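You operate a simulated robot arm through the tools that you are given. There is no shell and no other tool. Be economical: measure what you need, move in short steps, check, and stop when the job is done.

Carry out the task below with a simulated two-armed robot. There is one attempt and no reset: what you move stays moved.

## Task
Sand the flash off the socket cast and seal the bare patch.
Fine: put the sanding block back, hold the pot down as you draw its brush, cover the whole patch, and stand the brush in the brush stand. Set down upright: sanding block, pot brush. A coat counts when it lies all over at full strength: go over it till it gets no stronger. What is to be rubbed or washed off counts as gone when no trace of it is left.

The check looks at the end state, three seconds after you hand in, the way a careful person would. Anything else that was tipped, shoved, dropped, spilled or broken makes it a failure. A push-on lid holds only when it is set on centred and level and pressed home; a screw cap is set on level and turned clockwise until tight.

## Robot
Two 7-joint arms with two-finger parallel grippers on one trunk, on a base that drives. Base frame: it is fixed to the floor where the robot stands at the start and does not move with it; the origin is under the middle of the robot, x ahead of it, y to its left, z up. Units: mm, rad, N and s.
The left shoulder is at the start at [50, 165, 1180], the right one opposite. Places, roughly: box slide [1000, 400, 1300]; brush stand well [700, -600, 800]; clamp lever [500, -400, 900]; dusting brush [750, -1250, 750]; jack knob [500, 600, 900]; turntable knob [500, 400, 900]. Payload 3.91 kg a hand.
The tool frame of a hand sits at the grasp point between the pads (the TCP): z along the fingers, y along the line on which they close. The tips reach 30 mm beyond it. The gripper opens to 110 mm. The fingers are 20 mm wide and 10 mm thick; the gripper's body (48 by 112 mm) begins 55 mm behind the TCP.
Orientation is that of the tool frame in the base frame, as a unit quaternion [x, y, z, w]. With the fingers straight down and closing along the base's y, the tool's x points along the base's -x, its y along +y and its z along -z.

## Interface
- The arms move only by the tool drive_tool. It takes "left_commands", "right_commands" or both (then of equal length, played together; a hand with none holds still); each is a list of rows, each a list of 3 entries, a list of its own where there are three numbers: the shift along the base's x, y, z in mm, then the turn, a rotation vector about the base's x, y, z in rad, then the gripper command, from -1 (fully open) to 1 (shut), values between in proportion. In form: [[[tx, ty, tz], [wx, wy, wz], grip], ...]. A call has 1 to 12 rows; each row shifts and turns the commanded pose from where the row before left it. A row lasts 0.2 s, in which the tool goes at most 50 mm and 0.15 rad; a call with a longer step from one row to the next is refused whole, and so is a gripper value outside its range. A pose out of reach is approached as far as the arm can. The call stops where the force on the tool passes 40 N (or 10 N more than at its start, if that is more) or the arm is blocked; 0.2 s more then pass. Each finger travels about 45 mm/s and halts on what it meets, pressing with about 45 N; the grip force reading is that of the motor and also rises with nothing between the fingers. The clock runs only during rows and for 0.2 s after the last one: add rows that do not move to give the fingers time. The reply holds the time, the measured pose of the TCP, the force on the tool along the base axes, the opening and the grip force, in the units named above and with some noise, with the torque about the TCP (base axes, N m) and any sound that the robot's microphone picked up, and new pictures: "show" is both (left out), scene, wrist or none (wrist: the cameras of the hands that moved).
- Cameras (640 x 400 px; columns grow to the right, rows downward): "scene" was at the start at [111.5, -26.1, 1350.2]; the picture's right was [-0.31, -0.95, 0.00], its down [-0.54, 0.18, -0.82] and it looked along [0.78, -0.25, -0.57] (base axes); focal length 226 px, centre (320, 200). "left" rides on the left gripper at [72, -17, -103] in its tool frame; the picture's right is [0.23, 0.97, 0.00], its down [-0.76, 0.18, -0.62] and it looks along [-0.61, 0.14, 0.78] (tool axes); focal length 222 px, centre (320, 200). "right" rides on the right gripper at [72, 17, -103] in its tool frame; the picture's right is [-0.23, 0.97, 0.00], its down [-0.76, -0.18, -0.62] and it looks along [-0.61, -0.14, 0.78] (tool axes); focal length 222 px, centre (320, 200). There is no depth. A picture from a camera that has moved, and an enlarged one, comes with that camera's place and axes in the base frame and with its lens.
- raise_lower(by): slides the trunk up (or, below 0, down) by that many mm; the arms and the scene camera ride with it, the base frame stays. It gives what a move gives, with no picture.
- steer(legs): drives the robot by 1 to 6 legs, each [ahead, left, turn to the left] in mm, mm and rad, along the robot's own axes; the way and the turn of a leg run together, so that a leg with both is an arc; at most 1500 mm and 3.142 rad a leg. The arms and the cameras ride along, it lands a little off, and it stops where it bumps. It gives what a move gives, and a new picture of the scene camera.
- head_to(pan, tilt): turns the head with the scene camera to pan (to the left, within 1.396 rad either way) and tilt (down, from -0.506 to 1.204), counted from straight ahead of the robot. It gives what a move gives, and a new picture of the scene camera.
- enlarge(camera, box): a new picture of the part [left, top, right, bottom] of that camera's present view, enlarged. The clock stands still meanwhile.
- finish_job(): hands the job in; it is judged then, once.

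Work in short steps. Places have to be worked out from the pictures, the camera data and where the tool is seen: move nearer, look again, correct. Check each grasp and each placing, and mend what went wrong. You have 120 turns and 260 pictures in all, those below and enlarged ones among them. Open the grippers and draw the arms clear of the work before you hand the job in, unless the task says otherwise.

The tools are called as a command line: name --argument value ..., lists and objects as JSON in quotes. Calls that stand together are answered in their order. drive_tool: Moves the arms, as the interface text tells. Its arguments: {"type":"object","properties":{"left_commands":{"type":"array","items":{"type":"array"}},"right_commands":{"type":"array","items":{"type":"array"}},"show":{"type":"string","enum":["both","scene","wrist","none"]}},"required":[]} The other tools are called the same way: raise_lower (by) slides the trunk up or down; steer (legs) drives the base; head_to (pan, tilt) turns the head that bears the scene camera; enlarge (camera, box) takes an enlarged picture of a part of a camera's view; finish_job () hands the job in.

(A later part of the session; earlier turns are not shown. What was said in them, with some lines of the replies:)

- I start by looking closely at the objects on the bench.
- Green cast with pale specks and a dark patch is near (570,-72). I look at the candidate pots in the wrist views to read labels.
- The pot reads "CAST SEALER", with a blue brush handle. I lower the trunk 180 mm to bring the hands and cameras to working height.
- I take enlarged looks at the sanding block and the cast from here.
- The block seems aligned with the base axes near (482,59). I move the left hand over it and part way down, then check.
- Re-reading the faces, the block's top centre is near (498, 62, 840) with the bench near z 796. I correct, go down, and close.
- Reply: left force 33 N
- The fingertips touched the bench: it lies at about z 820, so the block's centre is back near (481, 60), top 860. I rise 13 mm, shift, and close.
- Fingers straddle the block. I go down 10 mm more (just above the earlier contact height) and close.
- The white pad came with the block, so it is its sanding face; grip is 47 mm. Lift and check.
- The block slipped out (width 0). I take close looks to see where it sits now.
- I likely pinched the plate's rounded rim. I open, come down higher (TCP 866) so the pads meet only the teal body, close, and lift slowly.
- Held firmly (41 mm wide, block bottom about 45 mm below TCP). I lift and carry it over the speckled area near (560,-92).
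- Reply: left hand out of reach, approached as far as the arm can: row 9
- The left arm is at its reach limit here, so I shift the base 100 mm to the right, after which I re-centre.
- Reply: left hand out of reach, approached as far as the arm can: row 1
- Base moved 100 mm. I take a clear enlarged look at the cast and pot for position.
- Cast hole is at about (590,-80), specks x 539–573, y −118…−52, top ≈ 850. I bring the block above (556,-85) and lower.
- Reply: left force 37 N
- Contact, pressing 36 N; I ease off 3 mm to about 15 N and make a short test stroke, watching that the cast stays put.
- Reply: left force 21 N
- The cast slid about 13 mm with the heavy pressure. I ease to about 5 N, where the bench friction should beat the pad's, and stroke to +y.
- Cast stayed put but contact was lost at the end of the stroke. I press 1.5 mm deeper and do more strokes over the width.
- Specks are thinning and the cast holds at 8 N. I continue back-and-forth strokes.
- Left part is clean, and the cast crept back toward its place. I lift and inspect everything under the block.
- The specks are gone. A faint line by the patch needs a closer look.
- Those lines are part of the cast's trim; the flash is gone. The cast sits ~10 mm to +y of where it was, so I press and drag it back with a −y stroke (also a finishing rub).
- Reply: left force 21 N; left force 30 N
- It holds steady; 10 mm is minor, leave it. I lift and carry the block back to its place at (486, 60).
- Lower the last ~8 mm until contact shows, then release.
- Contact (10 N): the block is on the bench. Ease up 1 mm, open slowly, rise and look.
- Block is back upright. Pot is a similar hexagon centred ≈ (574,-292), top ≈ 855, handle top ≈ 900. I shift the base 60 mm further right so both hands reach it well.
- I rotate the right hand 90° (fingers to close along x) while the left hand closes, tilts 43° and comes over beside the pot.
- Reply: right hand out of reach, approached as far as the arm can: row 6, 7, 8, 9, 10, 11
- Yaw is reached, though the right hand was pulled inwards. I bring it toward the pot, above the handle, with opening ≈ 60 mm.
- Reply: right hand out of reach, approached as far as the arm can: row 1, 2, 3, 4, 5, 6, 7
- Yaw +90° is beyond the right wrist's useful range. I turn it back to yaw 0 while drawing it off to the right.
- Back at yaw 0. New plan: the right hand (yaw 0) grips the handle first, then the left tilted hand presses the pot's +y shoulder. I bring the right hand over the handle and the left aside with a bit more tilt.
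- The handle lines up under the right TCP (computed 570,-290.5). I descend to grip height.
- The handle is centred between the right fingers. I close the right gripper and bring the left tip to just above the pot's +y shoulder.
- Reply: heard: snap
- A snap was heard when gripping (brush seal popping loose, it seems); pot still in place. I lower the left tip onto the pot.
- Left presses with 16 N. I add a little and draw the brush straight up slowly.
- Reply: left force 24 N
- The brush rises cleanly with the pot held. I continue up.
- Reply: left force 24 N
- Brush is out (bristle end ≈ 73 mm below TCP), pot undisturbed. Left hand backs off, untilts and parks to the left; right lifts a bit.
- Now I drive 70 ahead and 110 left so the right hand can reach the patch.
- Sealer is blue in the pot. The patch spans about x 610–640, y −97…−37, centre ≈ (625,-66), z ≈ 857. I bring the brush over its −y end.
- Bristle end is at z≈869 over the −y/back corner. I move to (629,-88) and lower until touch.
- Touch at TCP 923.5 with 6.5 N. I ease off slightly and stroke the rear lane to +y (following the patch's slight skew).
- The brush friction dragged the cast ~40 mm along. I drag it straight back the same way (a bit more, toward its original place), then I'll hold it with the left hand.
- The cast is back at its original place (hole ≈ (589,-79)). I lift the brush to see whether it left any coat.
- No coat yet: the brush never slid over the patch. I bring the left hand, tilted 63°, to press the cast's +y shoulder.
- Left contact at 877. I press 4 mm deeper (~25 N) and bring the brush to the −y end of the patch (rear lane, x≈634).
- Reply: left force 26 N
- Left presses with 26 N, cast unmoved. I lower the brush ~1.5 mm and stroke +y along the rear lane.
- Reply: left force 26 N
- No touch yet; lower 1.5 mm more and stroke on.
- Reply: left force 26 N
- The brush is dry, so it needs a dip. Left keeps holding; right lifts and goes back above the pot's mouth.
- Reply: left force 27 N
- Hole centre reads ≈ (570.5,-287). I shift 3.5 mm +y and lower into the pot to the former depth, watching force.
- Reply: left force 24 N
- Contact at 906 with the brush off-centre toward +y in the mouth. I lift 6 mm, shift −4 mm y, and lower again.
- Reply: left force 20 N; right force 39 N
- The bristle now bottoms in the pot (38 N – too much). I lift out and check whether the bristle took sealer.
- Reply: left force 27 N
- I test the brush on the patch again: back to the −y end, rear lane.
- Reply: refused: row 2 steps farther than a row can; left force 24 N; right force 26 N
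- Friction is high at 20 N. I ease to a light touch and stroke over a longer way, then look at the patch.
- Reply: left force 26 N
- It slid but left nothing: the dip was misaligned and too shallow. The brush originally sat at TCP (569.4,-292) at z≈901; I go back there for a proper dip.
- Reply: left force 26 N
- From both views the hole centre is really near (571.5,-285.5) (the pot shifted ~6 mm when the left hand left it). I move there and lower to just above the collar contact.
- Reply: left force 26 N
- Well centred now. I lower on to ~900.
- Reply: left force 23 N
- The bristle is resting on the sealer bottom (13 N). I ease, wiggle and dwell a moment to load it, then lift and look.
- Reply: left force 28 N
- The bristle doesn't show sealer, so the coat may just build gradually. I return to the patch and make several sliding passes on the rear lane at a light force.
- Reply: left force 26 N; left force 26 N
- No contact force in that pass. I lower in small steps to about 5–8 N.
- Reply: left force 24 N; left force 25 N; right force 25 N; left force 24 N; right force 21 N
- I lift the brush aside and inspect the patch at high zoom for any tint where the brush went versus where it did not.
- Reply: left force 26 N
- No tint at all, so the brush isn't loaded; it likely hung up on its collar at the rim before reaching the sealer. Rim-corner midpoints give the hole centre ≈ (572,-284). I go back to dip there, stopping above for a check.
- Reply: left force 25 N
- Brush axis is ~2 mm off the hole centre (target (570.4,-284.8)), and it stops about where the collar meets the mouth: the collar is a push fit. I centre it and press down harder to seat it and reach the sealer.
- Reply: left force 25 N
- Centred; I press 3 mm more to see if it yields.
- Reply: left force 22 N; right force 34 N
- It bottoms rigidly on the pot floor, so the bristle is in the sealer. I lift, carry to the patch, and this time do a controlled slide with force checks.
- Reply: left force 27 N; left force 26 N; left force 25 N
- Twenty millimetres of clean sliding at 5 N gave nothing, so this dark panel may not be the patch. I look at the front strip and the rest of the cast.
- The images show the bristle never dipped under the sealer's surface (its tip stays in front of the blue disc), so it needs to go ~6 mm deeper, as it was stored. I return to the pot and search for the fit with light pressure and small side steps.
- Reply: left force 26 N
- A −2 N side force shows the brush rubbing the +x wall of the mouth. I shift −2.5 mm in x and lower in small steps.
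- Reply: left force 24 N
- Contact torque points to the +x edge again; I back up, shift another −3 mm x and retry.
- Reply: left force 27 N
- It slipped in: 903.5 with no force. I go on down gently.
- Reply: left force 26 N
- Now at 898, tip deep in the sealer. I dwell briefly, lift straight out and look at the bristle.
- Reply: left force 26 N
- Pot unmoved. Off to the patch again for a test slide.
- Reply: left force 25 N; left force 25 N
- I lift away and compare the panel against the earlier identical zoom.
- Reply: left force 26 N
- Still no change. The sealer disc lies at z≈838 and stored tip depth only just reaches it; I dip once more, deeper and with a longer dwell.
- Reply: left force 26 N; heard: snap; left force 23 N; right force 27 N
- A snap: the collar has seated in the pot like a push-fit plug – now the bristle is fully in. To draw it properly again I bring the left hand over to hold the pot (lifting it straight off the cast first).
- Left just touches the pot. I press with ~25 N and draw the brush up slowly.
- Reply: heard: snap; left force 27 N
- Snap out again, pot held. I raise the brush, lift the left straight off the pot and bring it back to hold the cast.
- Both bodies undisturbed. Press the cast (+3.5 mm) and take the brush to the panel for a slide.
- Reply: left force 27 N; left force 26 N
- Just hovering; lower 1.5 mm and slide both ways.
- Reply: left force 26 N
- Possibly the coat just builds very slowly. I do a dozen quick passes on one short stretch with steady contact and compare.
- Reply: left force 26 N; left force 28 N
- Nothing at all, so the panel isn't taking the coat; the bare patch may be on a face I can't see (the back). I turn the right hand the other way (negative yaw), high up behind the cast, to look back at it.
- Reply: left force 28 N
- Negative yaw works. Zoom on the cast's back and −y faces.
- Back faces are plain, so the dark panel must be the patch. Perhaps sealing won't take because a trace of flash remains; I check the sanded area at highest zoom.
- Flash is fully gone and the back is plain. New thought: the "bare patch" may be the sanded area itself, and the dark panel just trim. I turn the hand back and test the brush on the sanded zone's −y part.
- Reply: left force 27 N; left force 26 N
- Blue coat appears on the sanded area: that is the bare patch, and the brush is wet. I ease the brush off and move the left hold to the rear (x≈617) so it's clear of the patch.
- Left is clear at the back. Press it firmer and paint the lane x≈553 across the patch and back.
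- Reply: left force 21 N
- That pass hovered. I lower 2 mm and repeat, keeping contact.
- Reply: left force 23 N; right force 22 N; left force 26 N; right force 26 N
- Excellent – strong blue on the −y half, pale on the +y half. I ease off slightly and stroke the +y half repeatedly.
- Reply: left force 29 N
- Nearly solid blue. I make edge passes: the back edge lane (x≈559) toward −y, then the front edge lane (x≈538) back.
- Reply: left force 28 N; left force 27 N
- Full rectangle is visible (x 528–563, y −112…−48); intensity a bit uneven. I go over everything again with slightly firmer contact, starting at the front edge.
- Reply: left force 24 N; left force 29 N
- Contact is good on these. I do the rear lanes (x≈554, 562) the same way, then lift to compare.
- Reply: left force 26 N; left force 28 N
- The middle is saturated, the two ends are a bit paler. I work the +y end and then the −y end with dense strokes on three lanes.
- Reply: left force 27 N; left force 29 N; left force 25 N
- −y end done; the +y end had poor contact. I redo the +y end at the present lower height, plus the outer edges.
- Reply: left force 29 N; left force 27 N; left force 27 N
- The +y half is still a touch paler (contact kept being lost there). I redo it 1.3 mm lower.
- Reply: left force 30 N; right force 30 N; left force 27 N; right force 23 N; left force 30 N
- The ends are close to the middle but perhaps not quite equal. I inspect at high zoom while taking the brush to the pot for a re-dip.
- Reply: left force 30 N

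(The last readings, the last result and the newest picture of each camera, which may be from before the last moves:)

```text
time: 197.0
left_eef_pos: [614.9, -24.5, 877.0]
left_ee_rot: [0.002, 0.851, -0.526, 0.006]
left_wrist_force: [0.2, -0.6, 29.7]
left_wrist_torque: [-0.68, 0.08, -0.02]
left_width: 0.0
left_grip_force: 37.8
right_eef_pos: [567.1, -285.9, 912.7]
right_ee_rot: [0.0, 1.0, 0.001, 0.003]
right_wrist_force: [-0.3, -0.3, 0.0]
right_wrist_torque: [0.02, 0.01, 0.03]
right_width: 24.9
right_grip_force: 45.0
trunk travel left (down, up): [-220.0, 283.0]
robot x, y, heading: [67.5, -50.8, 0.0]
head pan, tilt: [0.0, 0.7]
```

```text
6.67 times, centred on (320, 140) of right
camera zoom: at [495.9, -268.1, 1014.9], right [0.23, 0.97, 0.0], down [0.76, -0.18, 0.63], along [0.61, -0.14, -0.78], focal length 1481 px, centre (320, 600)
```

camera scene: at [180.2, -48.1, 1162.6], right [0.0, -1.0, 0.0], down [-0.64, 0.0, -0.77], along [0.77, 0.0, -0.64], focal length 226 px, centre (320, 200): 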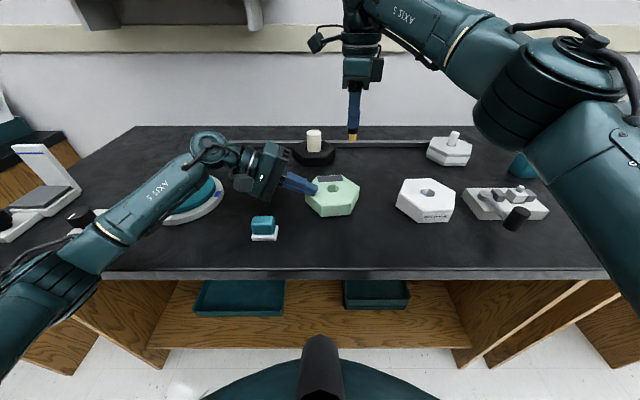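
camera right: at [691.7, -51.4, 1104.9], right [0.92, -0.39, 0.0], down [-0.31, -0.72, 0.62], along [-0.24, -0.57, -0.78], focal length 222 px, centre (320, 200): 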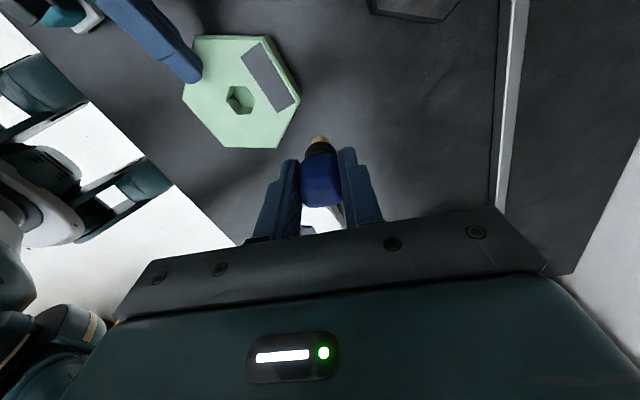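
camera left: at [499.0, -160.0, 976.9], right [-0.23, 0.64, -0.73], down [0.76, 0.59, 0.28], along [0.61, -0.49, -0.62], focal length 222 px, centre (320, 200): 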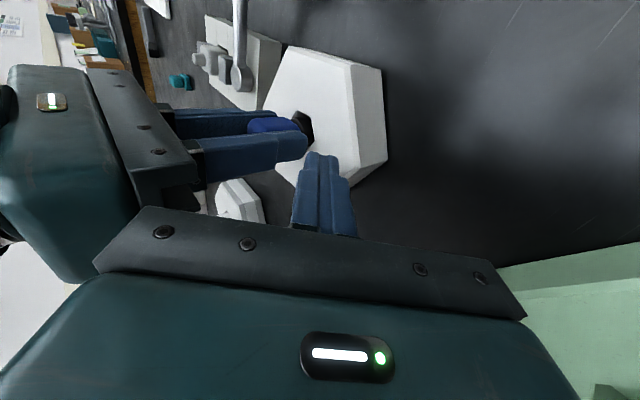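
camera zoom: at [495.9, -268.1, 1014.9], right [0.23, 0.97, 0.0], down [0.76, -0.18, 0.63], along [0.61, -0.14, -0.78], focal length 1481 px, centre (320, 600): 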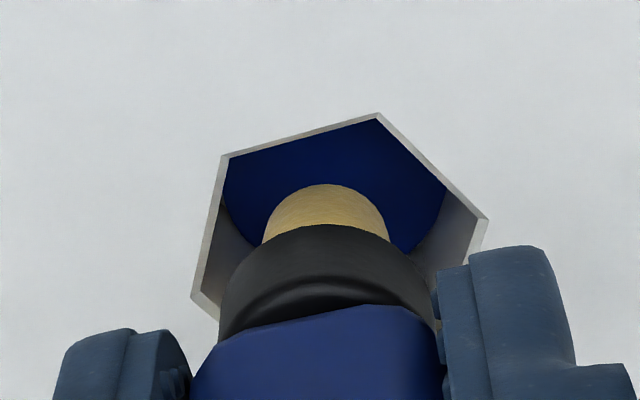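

The coat shows as three zones; the middle one now looks slightly duller. The brush still seems wet, so rather than dip I go back and work the middle zone and then end to end.

drive_tool --right_commands '[[[0, 0, 30], [0, 0, 0], 1], [[0, 0, 25], [0, 0, 0], 1], [[-5.4, 38.8, 0], [0, 0, 0], 1], [[-5.4, 38.8, 0], [0, 0, 0], 1], [[-5.4, 38.8, 0], [0, 0, 0], 1], [[-5.4, 38.8, 0], [0, 0, 0], 1], [[-5.4, 38.8, 0], [0, 0, 0], 1], [[0, 0, -25], [0, 0, 0], 1], [[0, 0, -17], [0, 0, 0], 1], [[0, 0, -5], [0, 0, 0], 1], [[0, 14, 0], [0, 0, 0], 1], [[0, 12, 0], [0, 0, 0], 1]]' --show "none"

drive_tool --right_commands '[[[8, 0, -0.3], [0, 0, 0], 1], [[0, -14, 0], [0, 0, 0], 1], [[0, -14, 0], [0, 0, 0], 1], [[0, -8, 0], [0, 0, 0], 1], [[0, 14, 0], [0, 0, 0], 1], [[0, 14, 0], [0, 0, 0], 1], [[0, 8, 0], [0, 0, 0], 1], [[-8, 0, 0], [0, 0, 0], 1], [[0, -14, 0], [0, 0, 0], 1], [[0, -14, 0], [0, 0, 0], 1], [[0, -8, 0], [0, 0, 0], 1], [[-6, 0, 0], [0, 0, 0], 1]]' --show "none"

drive_tool --right_commands '[[[0, 14, 0], [0, 0, 0], 1], [[0, 14, 0], [0, 0, 0], 1], [[0, 14, 0], [0, 0, 0], 1], [[0, 12, 0], [0, 0, 0], 1], [[10, 0, 0], [0, 0, 0], 1], [[0, -14, 0], [0, 0, 0], 1], [[0, -14, 0], [0, 0, 0], 1], [[0, -14, 0], [0, 0, 0], 1], [[0, -14, 0], [0, 0, 0], 1], [[0, -10, 0], [0, 0, 0], 1], [[0, 0, 14], [0, 0, 0], 1], [[0, -30, 30], [0, 0, 0], 1]]' --show "none"

enlarge --camera "scene" --box '[312, 185, 356, 212]'

```text
time: 199.6
left_eef_pos: [615.2, -24.6, 876.1]
left_ee_rot: [0.002, 0.85, -0.526, 0.006]
left_wrist_force: [0.2, 0.3, 29.0]
left_wrist_torque: [-0.64, 0.08, -0.02]
left_width: 0.0
left_grip_force: 37.3
right_eef_pos: [540.2, -66.2, 921.1]
right_ee_rot: [0.0, 1.0, 0.002, 0.003]
right_wrist_force: [0.3, 0.6, -0.5]
right_wrist_torque: [0.0, 0.03, 0.03]
right_width: 24.9
right_grip_force: 44.8
trunk travel left (down, up): [-220.0, 283.0]
robot x, y, heading: [65.6, -46.9, 0.002]
head pan, tilt: [0.0, 0.7]
```

```text
time: 202.2
left_eef_pos: [616.1, -23.9, 877.0]
left_ee_rot: [0.002, 0.85, -0.526, 0.006]
left_wrist_force: [-0.3, -0.1, 27.0]
left_wrist_torque: [-0.6, 0.1, 0.03]
left_width: 0.0
left_grip_force: 37.8
right_eef_pos: [533.5, -100.7, 920.6]
right_ee_rot: [0.002, 1.0, 0.001, 0.004]
right_wrist_force: [1.1, -0.1, 0.2]
right_wrist_torque: [-0.01, 0.01, -0.02]
right_width: 25.1
right_grip_force: 44.8
trunk travel left (down, up): [-220.0, 283.0]
robot x, y, heading: [68.1, -49.2, -0.003]
head pan, tilt: [0.0, 0.7]
```

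```text
time: 204.8
left_eef_pos: [617.4, -23.8, 878.4]
left_ee_rot: [0.002, 0.851, -0.526, 0.006]
left_wrist_force: [-0.4, 0.0, 27.6]
left_wrist_torque: [-0.63, 0.09, 0.02]
left_width: 0.0
left_grip_force: 38.2
right_eef_pos: [544.7, -142.5, 964.3]
right_ee_rot: [0.0, 1.0, 0.001, 0.003]
right_wrist_force: [0.4, -0.5, 0.2]
right_wrist_torque: [0.0, 0.0, 0.02]
right_width: 25.1
right_grip_force: 44.9
trunk travel left (down, up): [-220.0, 283.0]
robot x, y, heading: [69.0, -51.7, -0.003]
head pan, tilt: [0.0, 0.7]
```

```text
14.55 times, centred on (334, 198) of scene
camera zoom: at [176.7, -49.5, 1163.0], right [0.0, -1.0, 0.0], down [-0.64, 0.0, -0.77], along [0.77, 0.0, -0.64], focal length 3292 px, centre (116, 222)
```

zoom: 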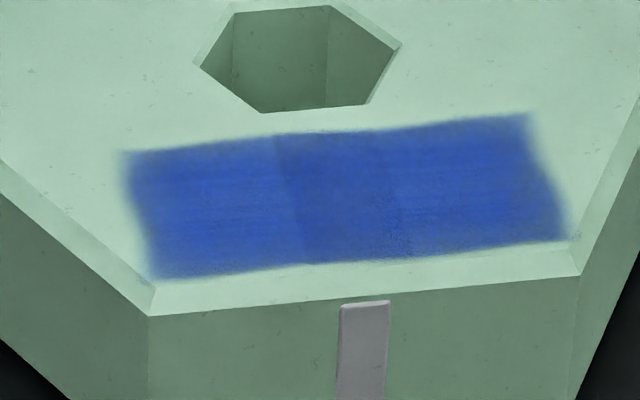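

Nearly uniform now (the middle is just where two washes overlap). One more firm pass set over both halves to be sure it's at full strength.

drive_tool --right_commands '[[[-5, 37, 0], [0, 0, 0], 1], [[0, 0, -25], [0, 0, 0], 1], [[0, 0, -15], [0, 0, 0], 1], [[0, 0, -5.2], [0, 0, 0], 1], [[0, 14, 0], [0, 0, 0], 1], [[0, 14, 0], [0, 0, 0], 1], [[0, -14, 0], [0, 0, 0], 1], [[0, -14, 0], [0, 0, 0], 1], [[8, 14, 0], [0, 0, 0], 1], [[0, 14, 0], [0, 0, 0], 1], [[0, -14, 0], [0, 0, 0], 1], [[0, -14, 0], [0, 0, 0], 1]]' --show "none"

drive_tool --right_commands '[[[-4, 14, 0], [0, 0, 0], 1], [[0, 14, 0], [0, 0, 0], 1], [[0, 14, 0], [0, 0, 0], 1], [[0, 14, 0], [0, 0, 0], 1], [[0, -14, 0], [0, 0, 0], 1], [[0, -14, 0], [0, 0, 0], 1], [[-6, 14, 0], [0, 0, 0], 1], [[0, 14, 0], [0, 0, 0], 1], [[0, -14, 0], [0, 0, 0], 1], [[0, -14, 0], [0, 0, 0], 1], [[8, 14, 0], [0, 0, 0], 1], [[0, 14, 0], [0, 0, 0], 1]]' --show "none"

drive_tool --right_commands '[[[0, -14, 0], [0, 0, 0], 1], [[0, -14, 0], [0, 0, 0], 1], [[0, 14, 0], [0, 0, 0], 1], [[0, 0, 14], [0, 0, 0], 1], [[0, -30, 30], [0, 0, 0], 1], [[0, -45, 5], [0, 0, 0], 1]]' --show "none"

enlarge --camera "scene" --box '[308, 183, 360, 214]'

```text
time: 207.4
left_eef_pos: [616.2, -24.1, 876.2]
left_ee_rot: [0.003, 0.851, -0.525, 0.006]
left_wrist_force: [1.1, -1.3, 26.3]
left_wrist_torque: [-0.63, 0.07, 0.01]
left_width: 0.1
left_grip_force: 37.2
right_eef_pos: [546.8, -103.2, 918.8]
right_ee_rot: [0.0, 1.0, 0.002, 0.003]
right_wrist_force: [0.7, 5.3, 8.0]
right_wrist_torque: [0.43, -0.1, 0.05]
right_width: 24.8
right_grip_force: 44.4
trunk travel left (down, up): [-220.0, 283.0]
robot x, y, heading: [66.3, -48.6, -0.003]
head pan, tilt: [0.0, 0.7]
```

```text
time: 210.0
left_eef_pos: [615.2, -24.0, 878.2]
left_ee_rot: [0.002, 0.85, -0.526, 0.004]
left_wrist_force: [-4.3, -0.2, 32.2]
left_wrist_torque: [-0.7, 0.17, -0.11]
left_width: 0.0
left_grip_force: 37.5
right_eef_pos: [546.9, -52.1, 919.6]
right_ee_rot: [0.003, 1.0, -0.001, 0.004]
right_wrist_force: [1.0, -14.0, 17.5]
right_wrist_torque: [-0.83, -0.14, -0.06]
right_width: 25.1
right_grip_force: 45.7
trunk travel left (down, up): [-220.0, 283.0]
robot x, y, heading: [68.2, -46.9, -0.001]
head pan, tilt: [0.0, 0.7]
```

```text
time: 211.4
left_eef_pos: [615.1, -25.5, 877.0]
left_ee_rot: [0.002, 0.85, -0.526, 0.005]
left_wrist_force: [-1.9, -1.3, 30.4]
left_wrist_torque: [-0.69, 0.13, -0.03]
left_width: 0.0
left_grip_force: 37.6
right_eef_pos: [544.4, -137.5, 967.8]
right_ee_rot: [0.0, 1.0, 0.0, 0.003]
right_wrist_force: [-0.4, -0.6, 0.8]
right_wrist_torque: [-0.03, 0.01, 0.0]
right_width: 25.0
right_grip_force: 44.9
trunk travel left (down, up): [-220.0, 283.0]
robot x, y, heading: [71.9, -48.0, -0.001]
head pan, tilt: [0.0, 0.7]
```

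```text
12.31 times, centred on (334, 198) of scene
camera zoom: at [176.5, -49.6, 1163.0], right [0.0, -1.0, 0.0], down [-0.64, 0.0, -0.77], along [0.77, 0.0, -0.64], focal length 2786 px, centre (148, 218)
```

zoom: 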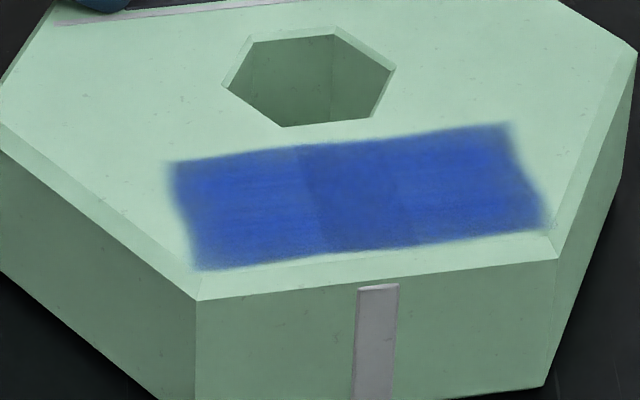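

Coat is solid and no longer gaining. Left lifts off straight up, untilts and retreats; right rises; then I drive right/ahead toward the brush stand at ≈ (703,-604, rim 874).

drive_tool --left_commands '[[[0, 0, 10], [0, 0, 0], 1], [[0, 0, 35], [0, 0, 0], 1], [[0, 0, 40], [0, 0, 0], 1], [[-12, 8, 5], [0.1375, 0, 0], 1], [[-12, 8, 5], [0.1375, 0, 0], 1], [[-12, 8, 5], [0.1375, 0, 0], 1], [[-12, 8, 5], [0.1375, 0, 0], 1], [[-12, 8, 5], [0.1375, 0, 0], 1], [[-12, 8, 0], [0.1375, 0, 0], 1], [[-12, 8, 0], [0.1375, 0, 0], 1], [[-12, 8, 0], [0.1375, 0, 0], 1], [[-12, 8, 0], [0, 0, 0], 1]]' --right_commands '[[[0, 0, 10], [0, 0, 0], 1], [[0, 0, 15], [0, 0, 0], 1], [[0, 0, 15], [0, 0, 0], 1], [[0, 0, 5], [0, 0, 0], 1], [[0, 0, 0], [0, 0, 0], 1], [[0, 0, 0], [0, 0, 0], 1], [[0, 0, 0], [0, 0, 0], 1], [[0, 0, 0], [0, 0, 0], 1], [[0, 0, 0], [0, 0, 0], 1], [[0, 0, 0], [0, 0, 0], 1], [[0, 0, 0], [0, 0, 0], 1], [[0, 0, 0], [0, 0, 0], 1]]' --show "none"

steer --legs '[[0, -340, 0], [40, 0, 0]]'

enlarge --camera "right" --box '[0, 0, 640, 400]'

```text
time: 214.0
left_eef_pos: [511.1, 48.9, 976.4]
left_ee_rot: [0.001, 1.0, 0.0, 0.0]
left_wrist_force: [-0.2, -0.1, -0.6]
left_wrist_torque: [0.0, 0.01, 0.0]
left_width: 0.0
left_grip_force: 36.9
right_eef_pos: [549.7, -137.7, 1009.8]
right_ee_rot: [0.0, 1.0, 0.0, 0.0]
right_wrist_force: [0.3, 0.3, -0.3]
right_wrist_torque: [0.0, -0.02, 0.0]
right_width: 25.0
right_grip_force: 45.4
trunk travel left (down, up): [-220.0, 283.0]
robot x, y, heading: [67.7, -50.9, -0.005]
head pan, tilt: [0.0, 0.7]
```

```text
time: 218.0
left_eef_pos: [551.5, -293.4, 976.1]
left_ee_rot: [0.001, 1.0, 0.0, 0.0]
left_wrist_force: [-0.1, -0.5, -0.9]
left_wrist_torque: [0.01, 0.01, -0.01]
left_width: 0.0
left_grip_force: 37.8
right_eef_pos: [589.4, -479.9, 1009.7]
right_ee_rot: [0.001, 1.0, 0.0, 0.0]
right_wrist_force: [0.6, -0.8, -0.2]
right_wrist_torque: [-0.01, 0.04, 0.04]
right_width: 25.1
right_grip_force: 45.0
trunk travel left (down, up): [-220.0, 283.0]
robot x, y, heading: [107.7, -389.2, -0.0]
head pan, tilt: [0.0, 0.7]
camera scene: at [221.8, -389.1, 1162.2], right [0.0, -1.0, 0.0], down [-0.64, 0.0, -0.76], along [0.76, 0.0, -0.64], focal length 226 px, centre (320, 200)
```

scene: 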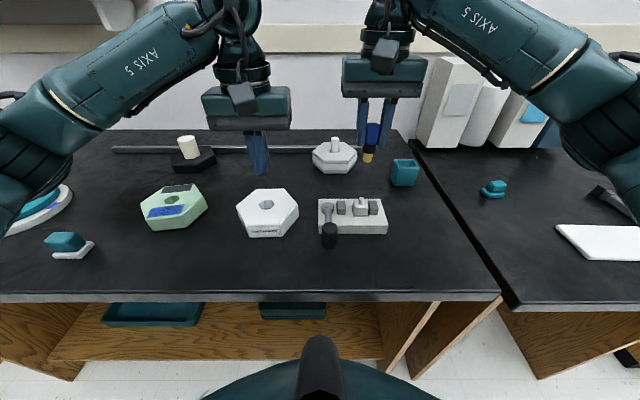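

```text
1.00 times, centred on (320, 200) of right (not enlarged: the box is as wide or as high as the picture)
camera zoom: at [518.0, -462.0, 1112.6], right [0.23, 0.97, 0.0], down [0.76, -0.18, 0.62], along [0.61, -0.14, -0.78], focal length 222 px, centre (320, 200)
```

zoom: 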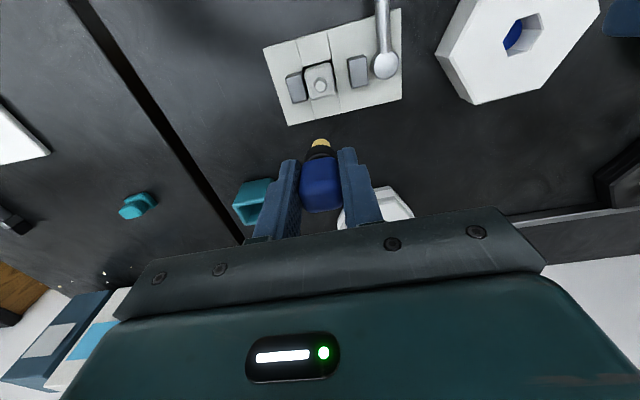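

Everything sits undisturbed. Stand opening ≈ (704,-601). I bring the brush above it and check.

drive_tool --right_commands '[[[29, -30, 0], [0, 0, 0], 1], [[29, -30, 0], [0, 0, 0], 1], [[29, -30, 0], [0, 0, 0], 1], [[28, -31, 0], [0, 0, 0], 1], [[0, 0, -30], [0, 0, 0], 1], [[0, 0, -15], [0, 0, 0], 1], [[0, 0, 0], [0, 0, 0], 1]]' --show "none"

enlarge --camera "scene" --box '[370, 110, 450, 195]'

enlarge --camera "right" --box '[240, 70, 400, 210]'

```text
time: 219.6
left_eef_pos: [550.0, -292.9, 977.5]
left_ee_rot: [0.001, 1.0, 0.0, 0.0]
left_wrist_force: [0.6, -1.0, 0.5]
left_wrist_torque: [-0.02, -0.01, 0.01]
left_width: 0.1
left_grip_force: 37.5
right_eef_pos: [703.7, -600.8, 964.5]
right_ee_rot: [0.001, 1.0, 0.0, 0.001]
right_wrist_force: [0.3, -0.6, -0.2]
right_wrist_torque: [-0.05, 0.0, -0.01]
right_width: 25.1
right_grip_force: 45.0
trunk travel left (down, up): [-220.0, 283.0]
robot x, y, heading: [110.2, -391.0, -0.011]
head pan, tilt: [0.0, 0.7]
```

```text
4.71 times, centred on (410, 152) of scene
camera zoom: at [221.4, -389.1, 1162.3], right [0.0, -1.0, 0.0], down [-0.64, 0.0, -0.76], along [0.76, 0.0, -0.64], focal length 1065 px, centre (-104, 424)
```

zoom: 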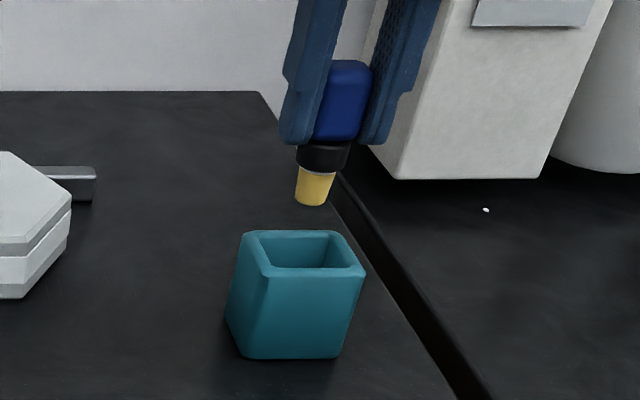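

```text
2.86 times, centred on (320, 140) of right
camera zoom: at [633.1, -583.2, 1067.8], right [0.23, 0.97, 0.0], down [0.76, -0.18, 0.62], along [0.61, -0.14, -0.78], focal length 635 px, centre (320, 371)
```

zoom: 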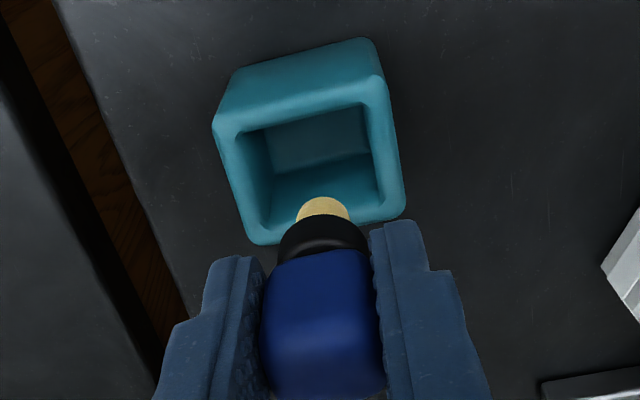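

Well inner width is ~43 mm, too narrow for the fingers, so I'll lower until the fingertips are just above the rim (TCP ≈ 906), brush well inside, and then check before releasing.

drive_tool --right_commands '[[[-1.5, -1.5, -20], [0, 0, 0], 1], [[0, 0, -15], [0, 0, 0], 1], [[0, 0, -12], [0, 0, 0], 1], [[0, 0, -8], [0, 0, 0], 1], [[0, 0, -3], [0, 0, 0], 1], [[0, 0, 0], [0, 0, 0], 1]]' --show "none"

enlarge --camera "scene" --box '[370, 120, 440, 195]'

enlarge --camera "right" --box '[250, 90, 390, 210]'

```text
time: 221.0
left_eef_pos: [550.3, -292.6, 977.7]
left_ee_rot: [0.001, 1.0, 0.0, 0.0]
left_wrist_force: [0.0, -1.1, -0.7]
left_wrist_torque: [-0.03, -0.02, -0.02]
left_width: 0.2
left_grip_force: 38.0
right_eef_pos: [702.4, -602.6, 907.8]
right_ee_rot: [0.002, 1.0, 0.0, -0.001]
right_wrist_force: [-0.9, 0.2, 0.0]
right_wrist_torque: [0.03, -0.01, -0.02]
right_width: 24.9
right_grip_force: 44.8
trunk travel left (down, up): [-220.0, 283.0]
robot x, y, heading: [108.3, -392.9, -0.005]
head pan, tilt: [0.0, 0.7]
```

```text
5.33 times, centred on (405, 158) of scene
camera zoom: at [221.3, -389.1, 1162.3], right [0.0, -1.0, 0.0], down [-0.64, 0.0, -0.77], along [0.77, 0.0, -0.64], focal length 1207 px, centre (-133, 427)
```

zoom: 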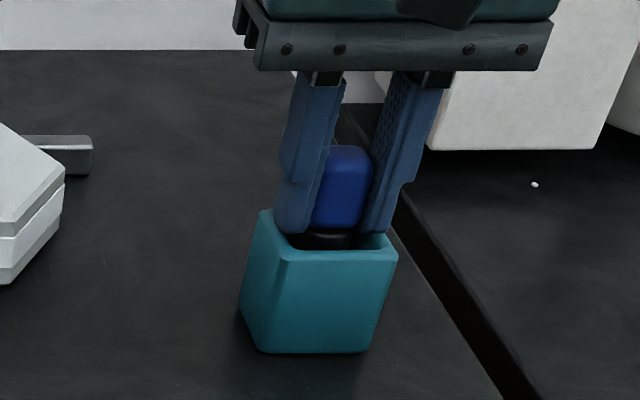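

```text
3.33 times, centred on (320, 150) of right
camera zoom: at [631.0, -584.5, 1009.6], right [0.23, 0.97, 0.0], down [0.76, -0.18, 0.62], along [0.61, -0.14, -0.78], focal length 740 px, centre (320, 367)
```

zoom: 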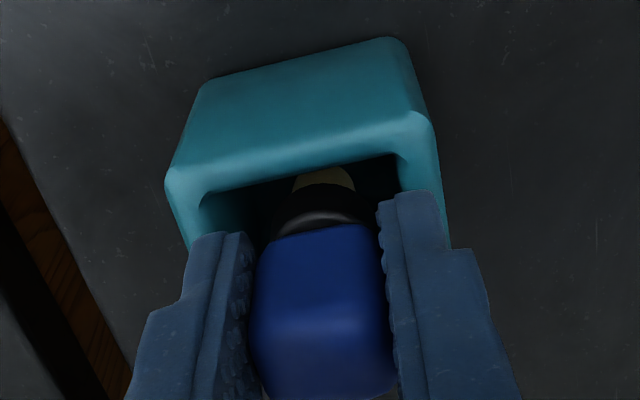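

No contact, brush centred in the well with fingertips at the rim. I go 2 mm lower and release, then rise straight up and look.

drive_tool --right_commands '[[[0, 0, -2], [0, 0, 0], 1], [[0, 0, 0], [0, 0, 0], 0.3], [[0, 0, 0], [0, 0, 0], 0.1], [[0, 0, 0], [0, 0, 0], 0.1], [[0, 0, 0], [0, 0, 0], 0.1], [[0, 0, 10], [0, 0, 0], 0.1], [[0, 0, 20], [0, 0, 0], 0.0], [[0, 0, 30], [0, 0, 0], -0.2], [[0, 0, 30], [0, 0, 0], -0.5], [[0, 0, 0], [0, 0, 0], -1]]' --show "none"

enlarge --camera "scene" --box '[370, 120, 440, 195]'

enlarge --camera "right" --box '[240, 70, 400, 210]'

```text
time: 223.2
left_eef_pos: [550.0, -292.6, 976.6]
left_ee_rot: [0.0, 1.0, 0.0, 0.0]
left_wrist_force: [-0.4, -0.7, -0.5]
left_wrist_torque: [0.0, 0.01, 0.0]
left_width: 0.0
left_grip_force: 37.4
right_eef_pos: [701.5, -602.8, 994.0]
right_ee_rot: [0.002, 1.0, 0.0, -0.001]
right_wrist_force: [0.3, 0.7, 0.0]
right_wrist_torque: [0.03, 0.0, 0.0]
right_width: 110.1
right_grip_force: 0.1
trunk travel left (down, up): [-220.0, 283.0]
robot x, y, heading: [107.4, -392.1, -0.002]
head pan, tilt: [0.0, 0.7]
```

```text
5.33 times, centred on (405, 158) of scene
camera zoom: at [221.4, -389.1, 1162.2], right [0.0, -1.0, 0.0], down [-0.64, 0.0, -0.76], along [0.76, 0.0, -0.64], focal length 1207 px, centre (-133, 427)
```

zoom: 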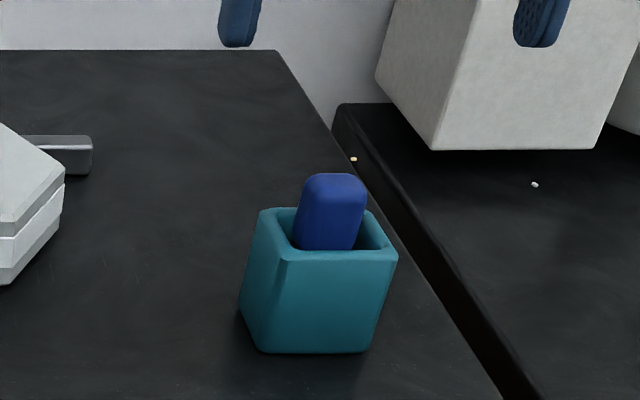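

```text
2.86 times, centred on (320, 140) of right
camera zoom: at [630.6, -584.9, 1096.7], right [0.23, 0.97, 0.0], down [0.76, -0.18, 0.62], along [0.61, -0.14, -0.78], focal length 635 px, centre (320, 371)
```

zoom: 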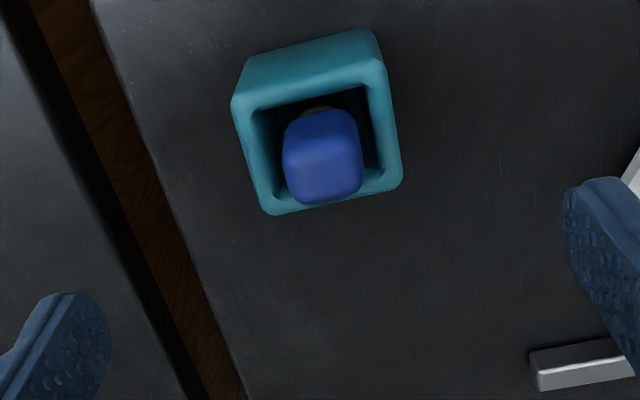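

The brush stands upright in the stand. I open the left hand, raise both arms clear, back the robot off a little and take a last look.

drive_tool --left_commands '[[[0, 0, 20], [0, 0, 0], 0], [[-10, 0, 20], [0, 0, 0], -1], [[-20, 0, 10], [0, 0, 0], -1], [[-30, 0, 0], [0, 0, 0], -1], [[-30, 0, 0], [0, 0, 0], -1]]' --right_commands '[[[0, 0, 20], [0, 0, 0], -1], [[-20, 0, 15], [0, 0, 0], -1], [[-35, 0, 0], [0, 0, 0], -1], [[-40, 0, 0], [0, 0, 0], -1], [[-40, 0, 0], [0, 0, 0], -1]]' --show "none"

steer --legs '[[-120, 0, 0]]'

head_to --pan 0.3 --tilt 0.6

enlarge --camera "scene" --box '[180, 120, 420, 270]'

```text
time: 224.4
left_eef_pos: [459.0, -292.3, 1027.8]
left_ee_rot: [-0.001, 1.0, 0.0, -0.001]
left_wrist_force: [-1.2, 1.2, 0.1]
left_wrist_torque: [0.02, -0.01, -0.02]
left_width: 103.6
left_grip_force: 0.0
right_eef_pos: [565.8, -601.0, 1029.7]
right_ee_rot: [0.001, 1.0, 0.0, 0.0]
right_wrist_force: [-0.1, -1.2, 0.2]
right_wrist_torque: [-0.01, 0.01, -0.01]
right_width: 110.1
right_grip_force: 0.1
trunk travel left (down, up): [-220.0, 283.0]
robot x, y, heading: [112.6, -392.7, 0.0]
head pan, tilt: [0.0, 0.7]
```

```text
time: 225.7
left_eef_pos: [339.8, -293.6, 1027.6]
left_ee_rot: [0.001, 1.0, 0.001, 0.0]
left_wrist_force: [0.4, -0.4, 0.6]
left_wrist_torque: [0.0, -0.07, 0.0]
left_width: 110.2
left_grip_force: 0.0
right_eef_pos: [446.5, -600.3, 1030.9]
right_ee_rot: [0.001, 1.0, 0.0, 0.0]
right_wrist_force: [0.0, 0.7, -0.3]
right_wrist_torque: [0.0, -0.01, 0.01]
right_width: 109.7
right_grip_force: 0.1
trunk travel left (down, up): [-220.0, 283.0]
robot x, y, heading: [-7.8, -392.0, -0.003]
head pan, tilt: [0.0, 0.7]
camera scene: at [101.1, -388.7, 1162.3], right [0.0, -1.0, 0.0], down [-0.64, 0.0, -0.77], along [0.77, 0.0, -0.64], focal length 226 px, centre (320, 200)
```

scene: 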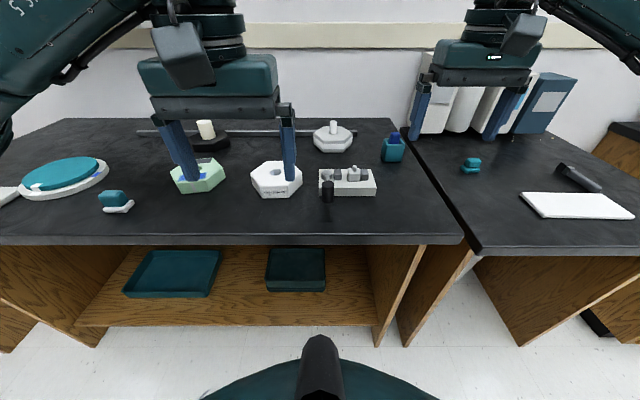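

```text
time: 226.5
left_eef_pos: [339.8, -291.8, 1026.7]
left_ee_rot: [0.0, 1.0, 0.0, 0.0]
left_wrist_force: [-0.3, 0.0, 0.1]
left_wrist_torque: [0.01, 0.01, -0.01]
left_width: 109.7
left_grip_force: 0.0
right_eef_pos: [446.5, -601.6, 1030.0]
right_ee_rot: [0.001, 1.0, 0.0, 0.0]
right_wrist_force: [0.0, -0.5, 0.2]
right_wrist_torque: [0.01, 0.02, -0.02]
right_width: 109.8
right_grip_force: 0.0
trunk travel left (down, up): [-220.0, 283.0]
robot x, y, heading: [-7.9, -392.6, 0.001]
head pan, tilt: [0.3, 0.6]
camera scene: at [101.0, -362.6, 1170.9], right [0.29, -0.96, 0.0], down [-0.54, -0.17, -0.82], along [0.79, 0.24, -0.57], focal length 226 px, centre (320, 200)
```

scene: 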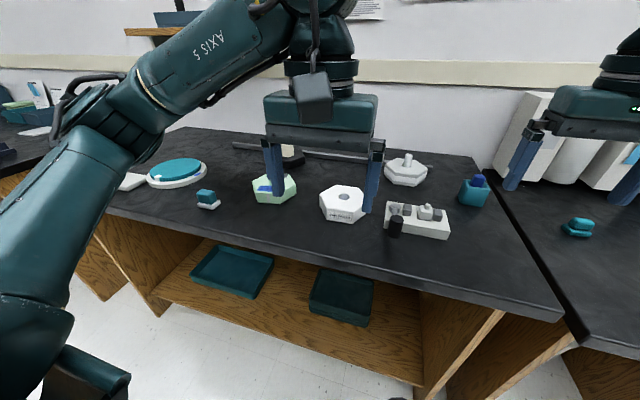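

```text
2.67 times, centred on (300, 195) of scene
camera zoom: at [101.0, -362.6, 1170.9], right [0.29, -0.96, 0.0], down [-0.54, -0.17, -0.82], along [0.79, 0.24, -0.57], focal length 604 px, centre (373, 213)
```

zoom: 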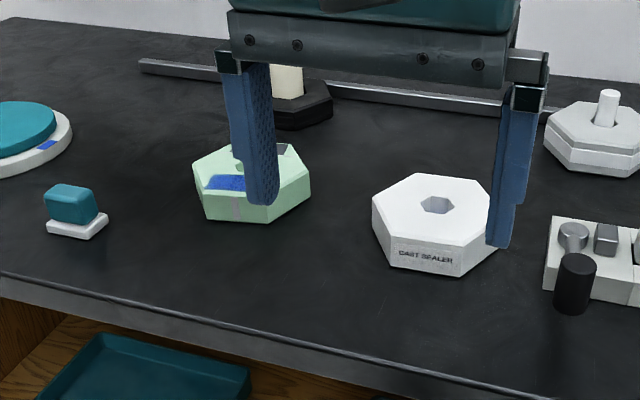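

The block and the brush stand upright in their places, the cast is sanded and coated, the pot is standing, and both grippers are open and clear. I hand in.

finish_job

```text
The job is handed in.
```

I sanded the flash off the socket cast and sealed the bare patch. The sanding block is back in its place and the pot brush stands upright in the brush stand.

- **Coat:** the patch turned out to be the sanded area itself. I went over it until it got no stronger. The edges look slightly soft in the pictures, and I judged full strength by eye.
- **Cast moved:** the brush and the sanding block dragged the cast about while I worked. I pulled it back, but it now sits slightly turned from where it started.
- **Brush drawn early:** the brush popped loose from the pot when I gripped it, before my left hand was pressing the pot down. I had to seat it again later to dip it, and that time I held the pot down as I drew it. The pot ended about 6 mm from where it started.
- **Dark panel:** I first took the dark panel on the cast for the patch and stroked the brush over it repeatedly. It took no visible coat.
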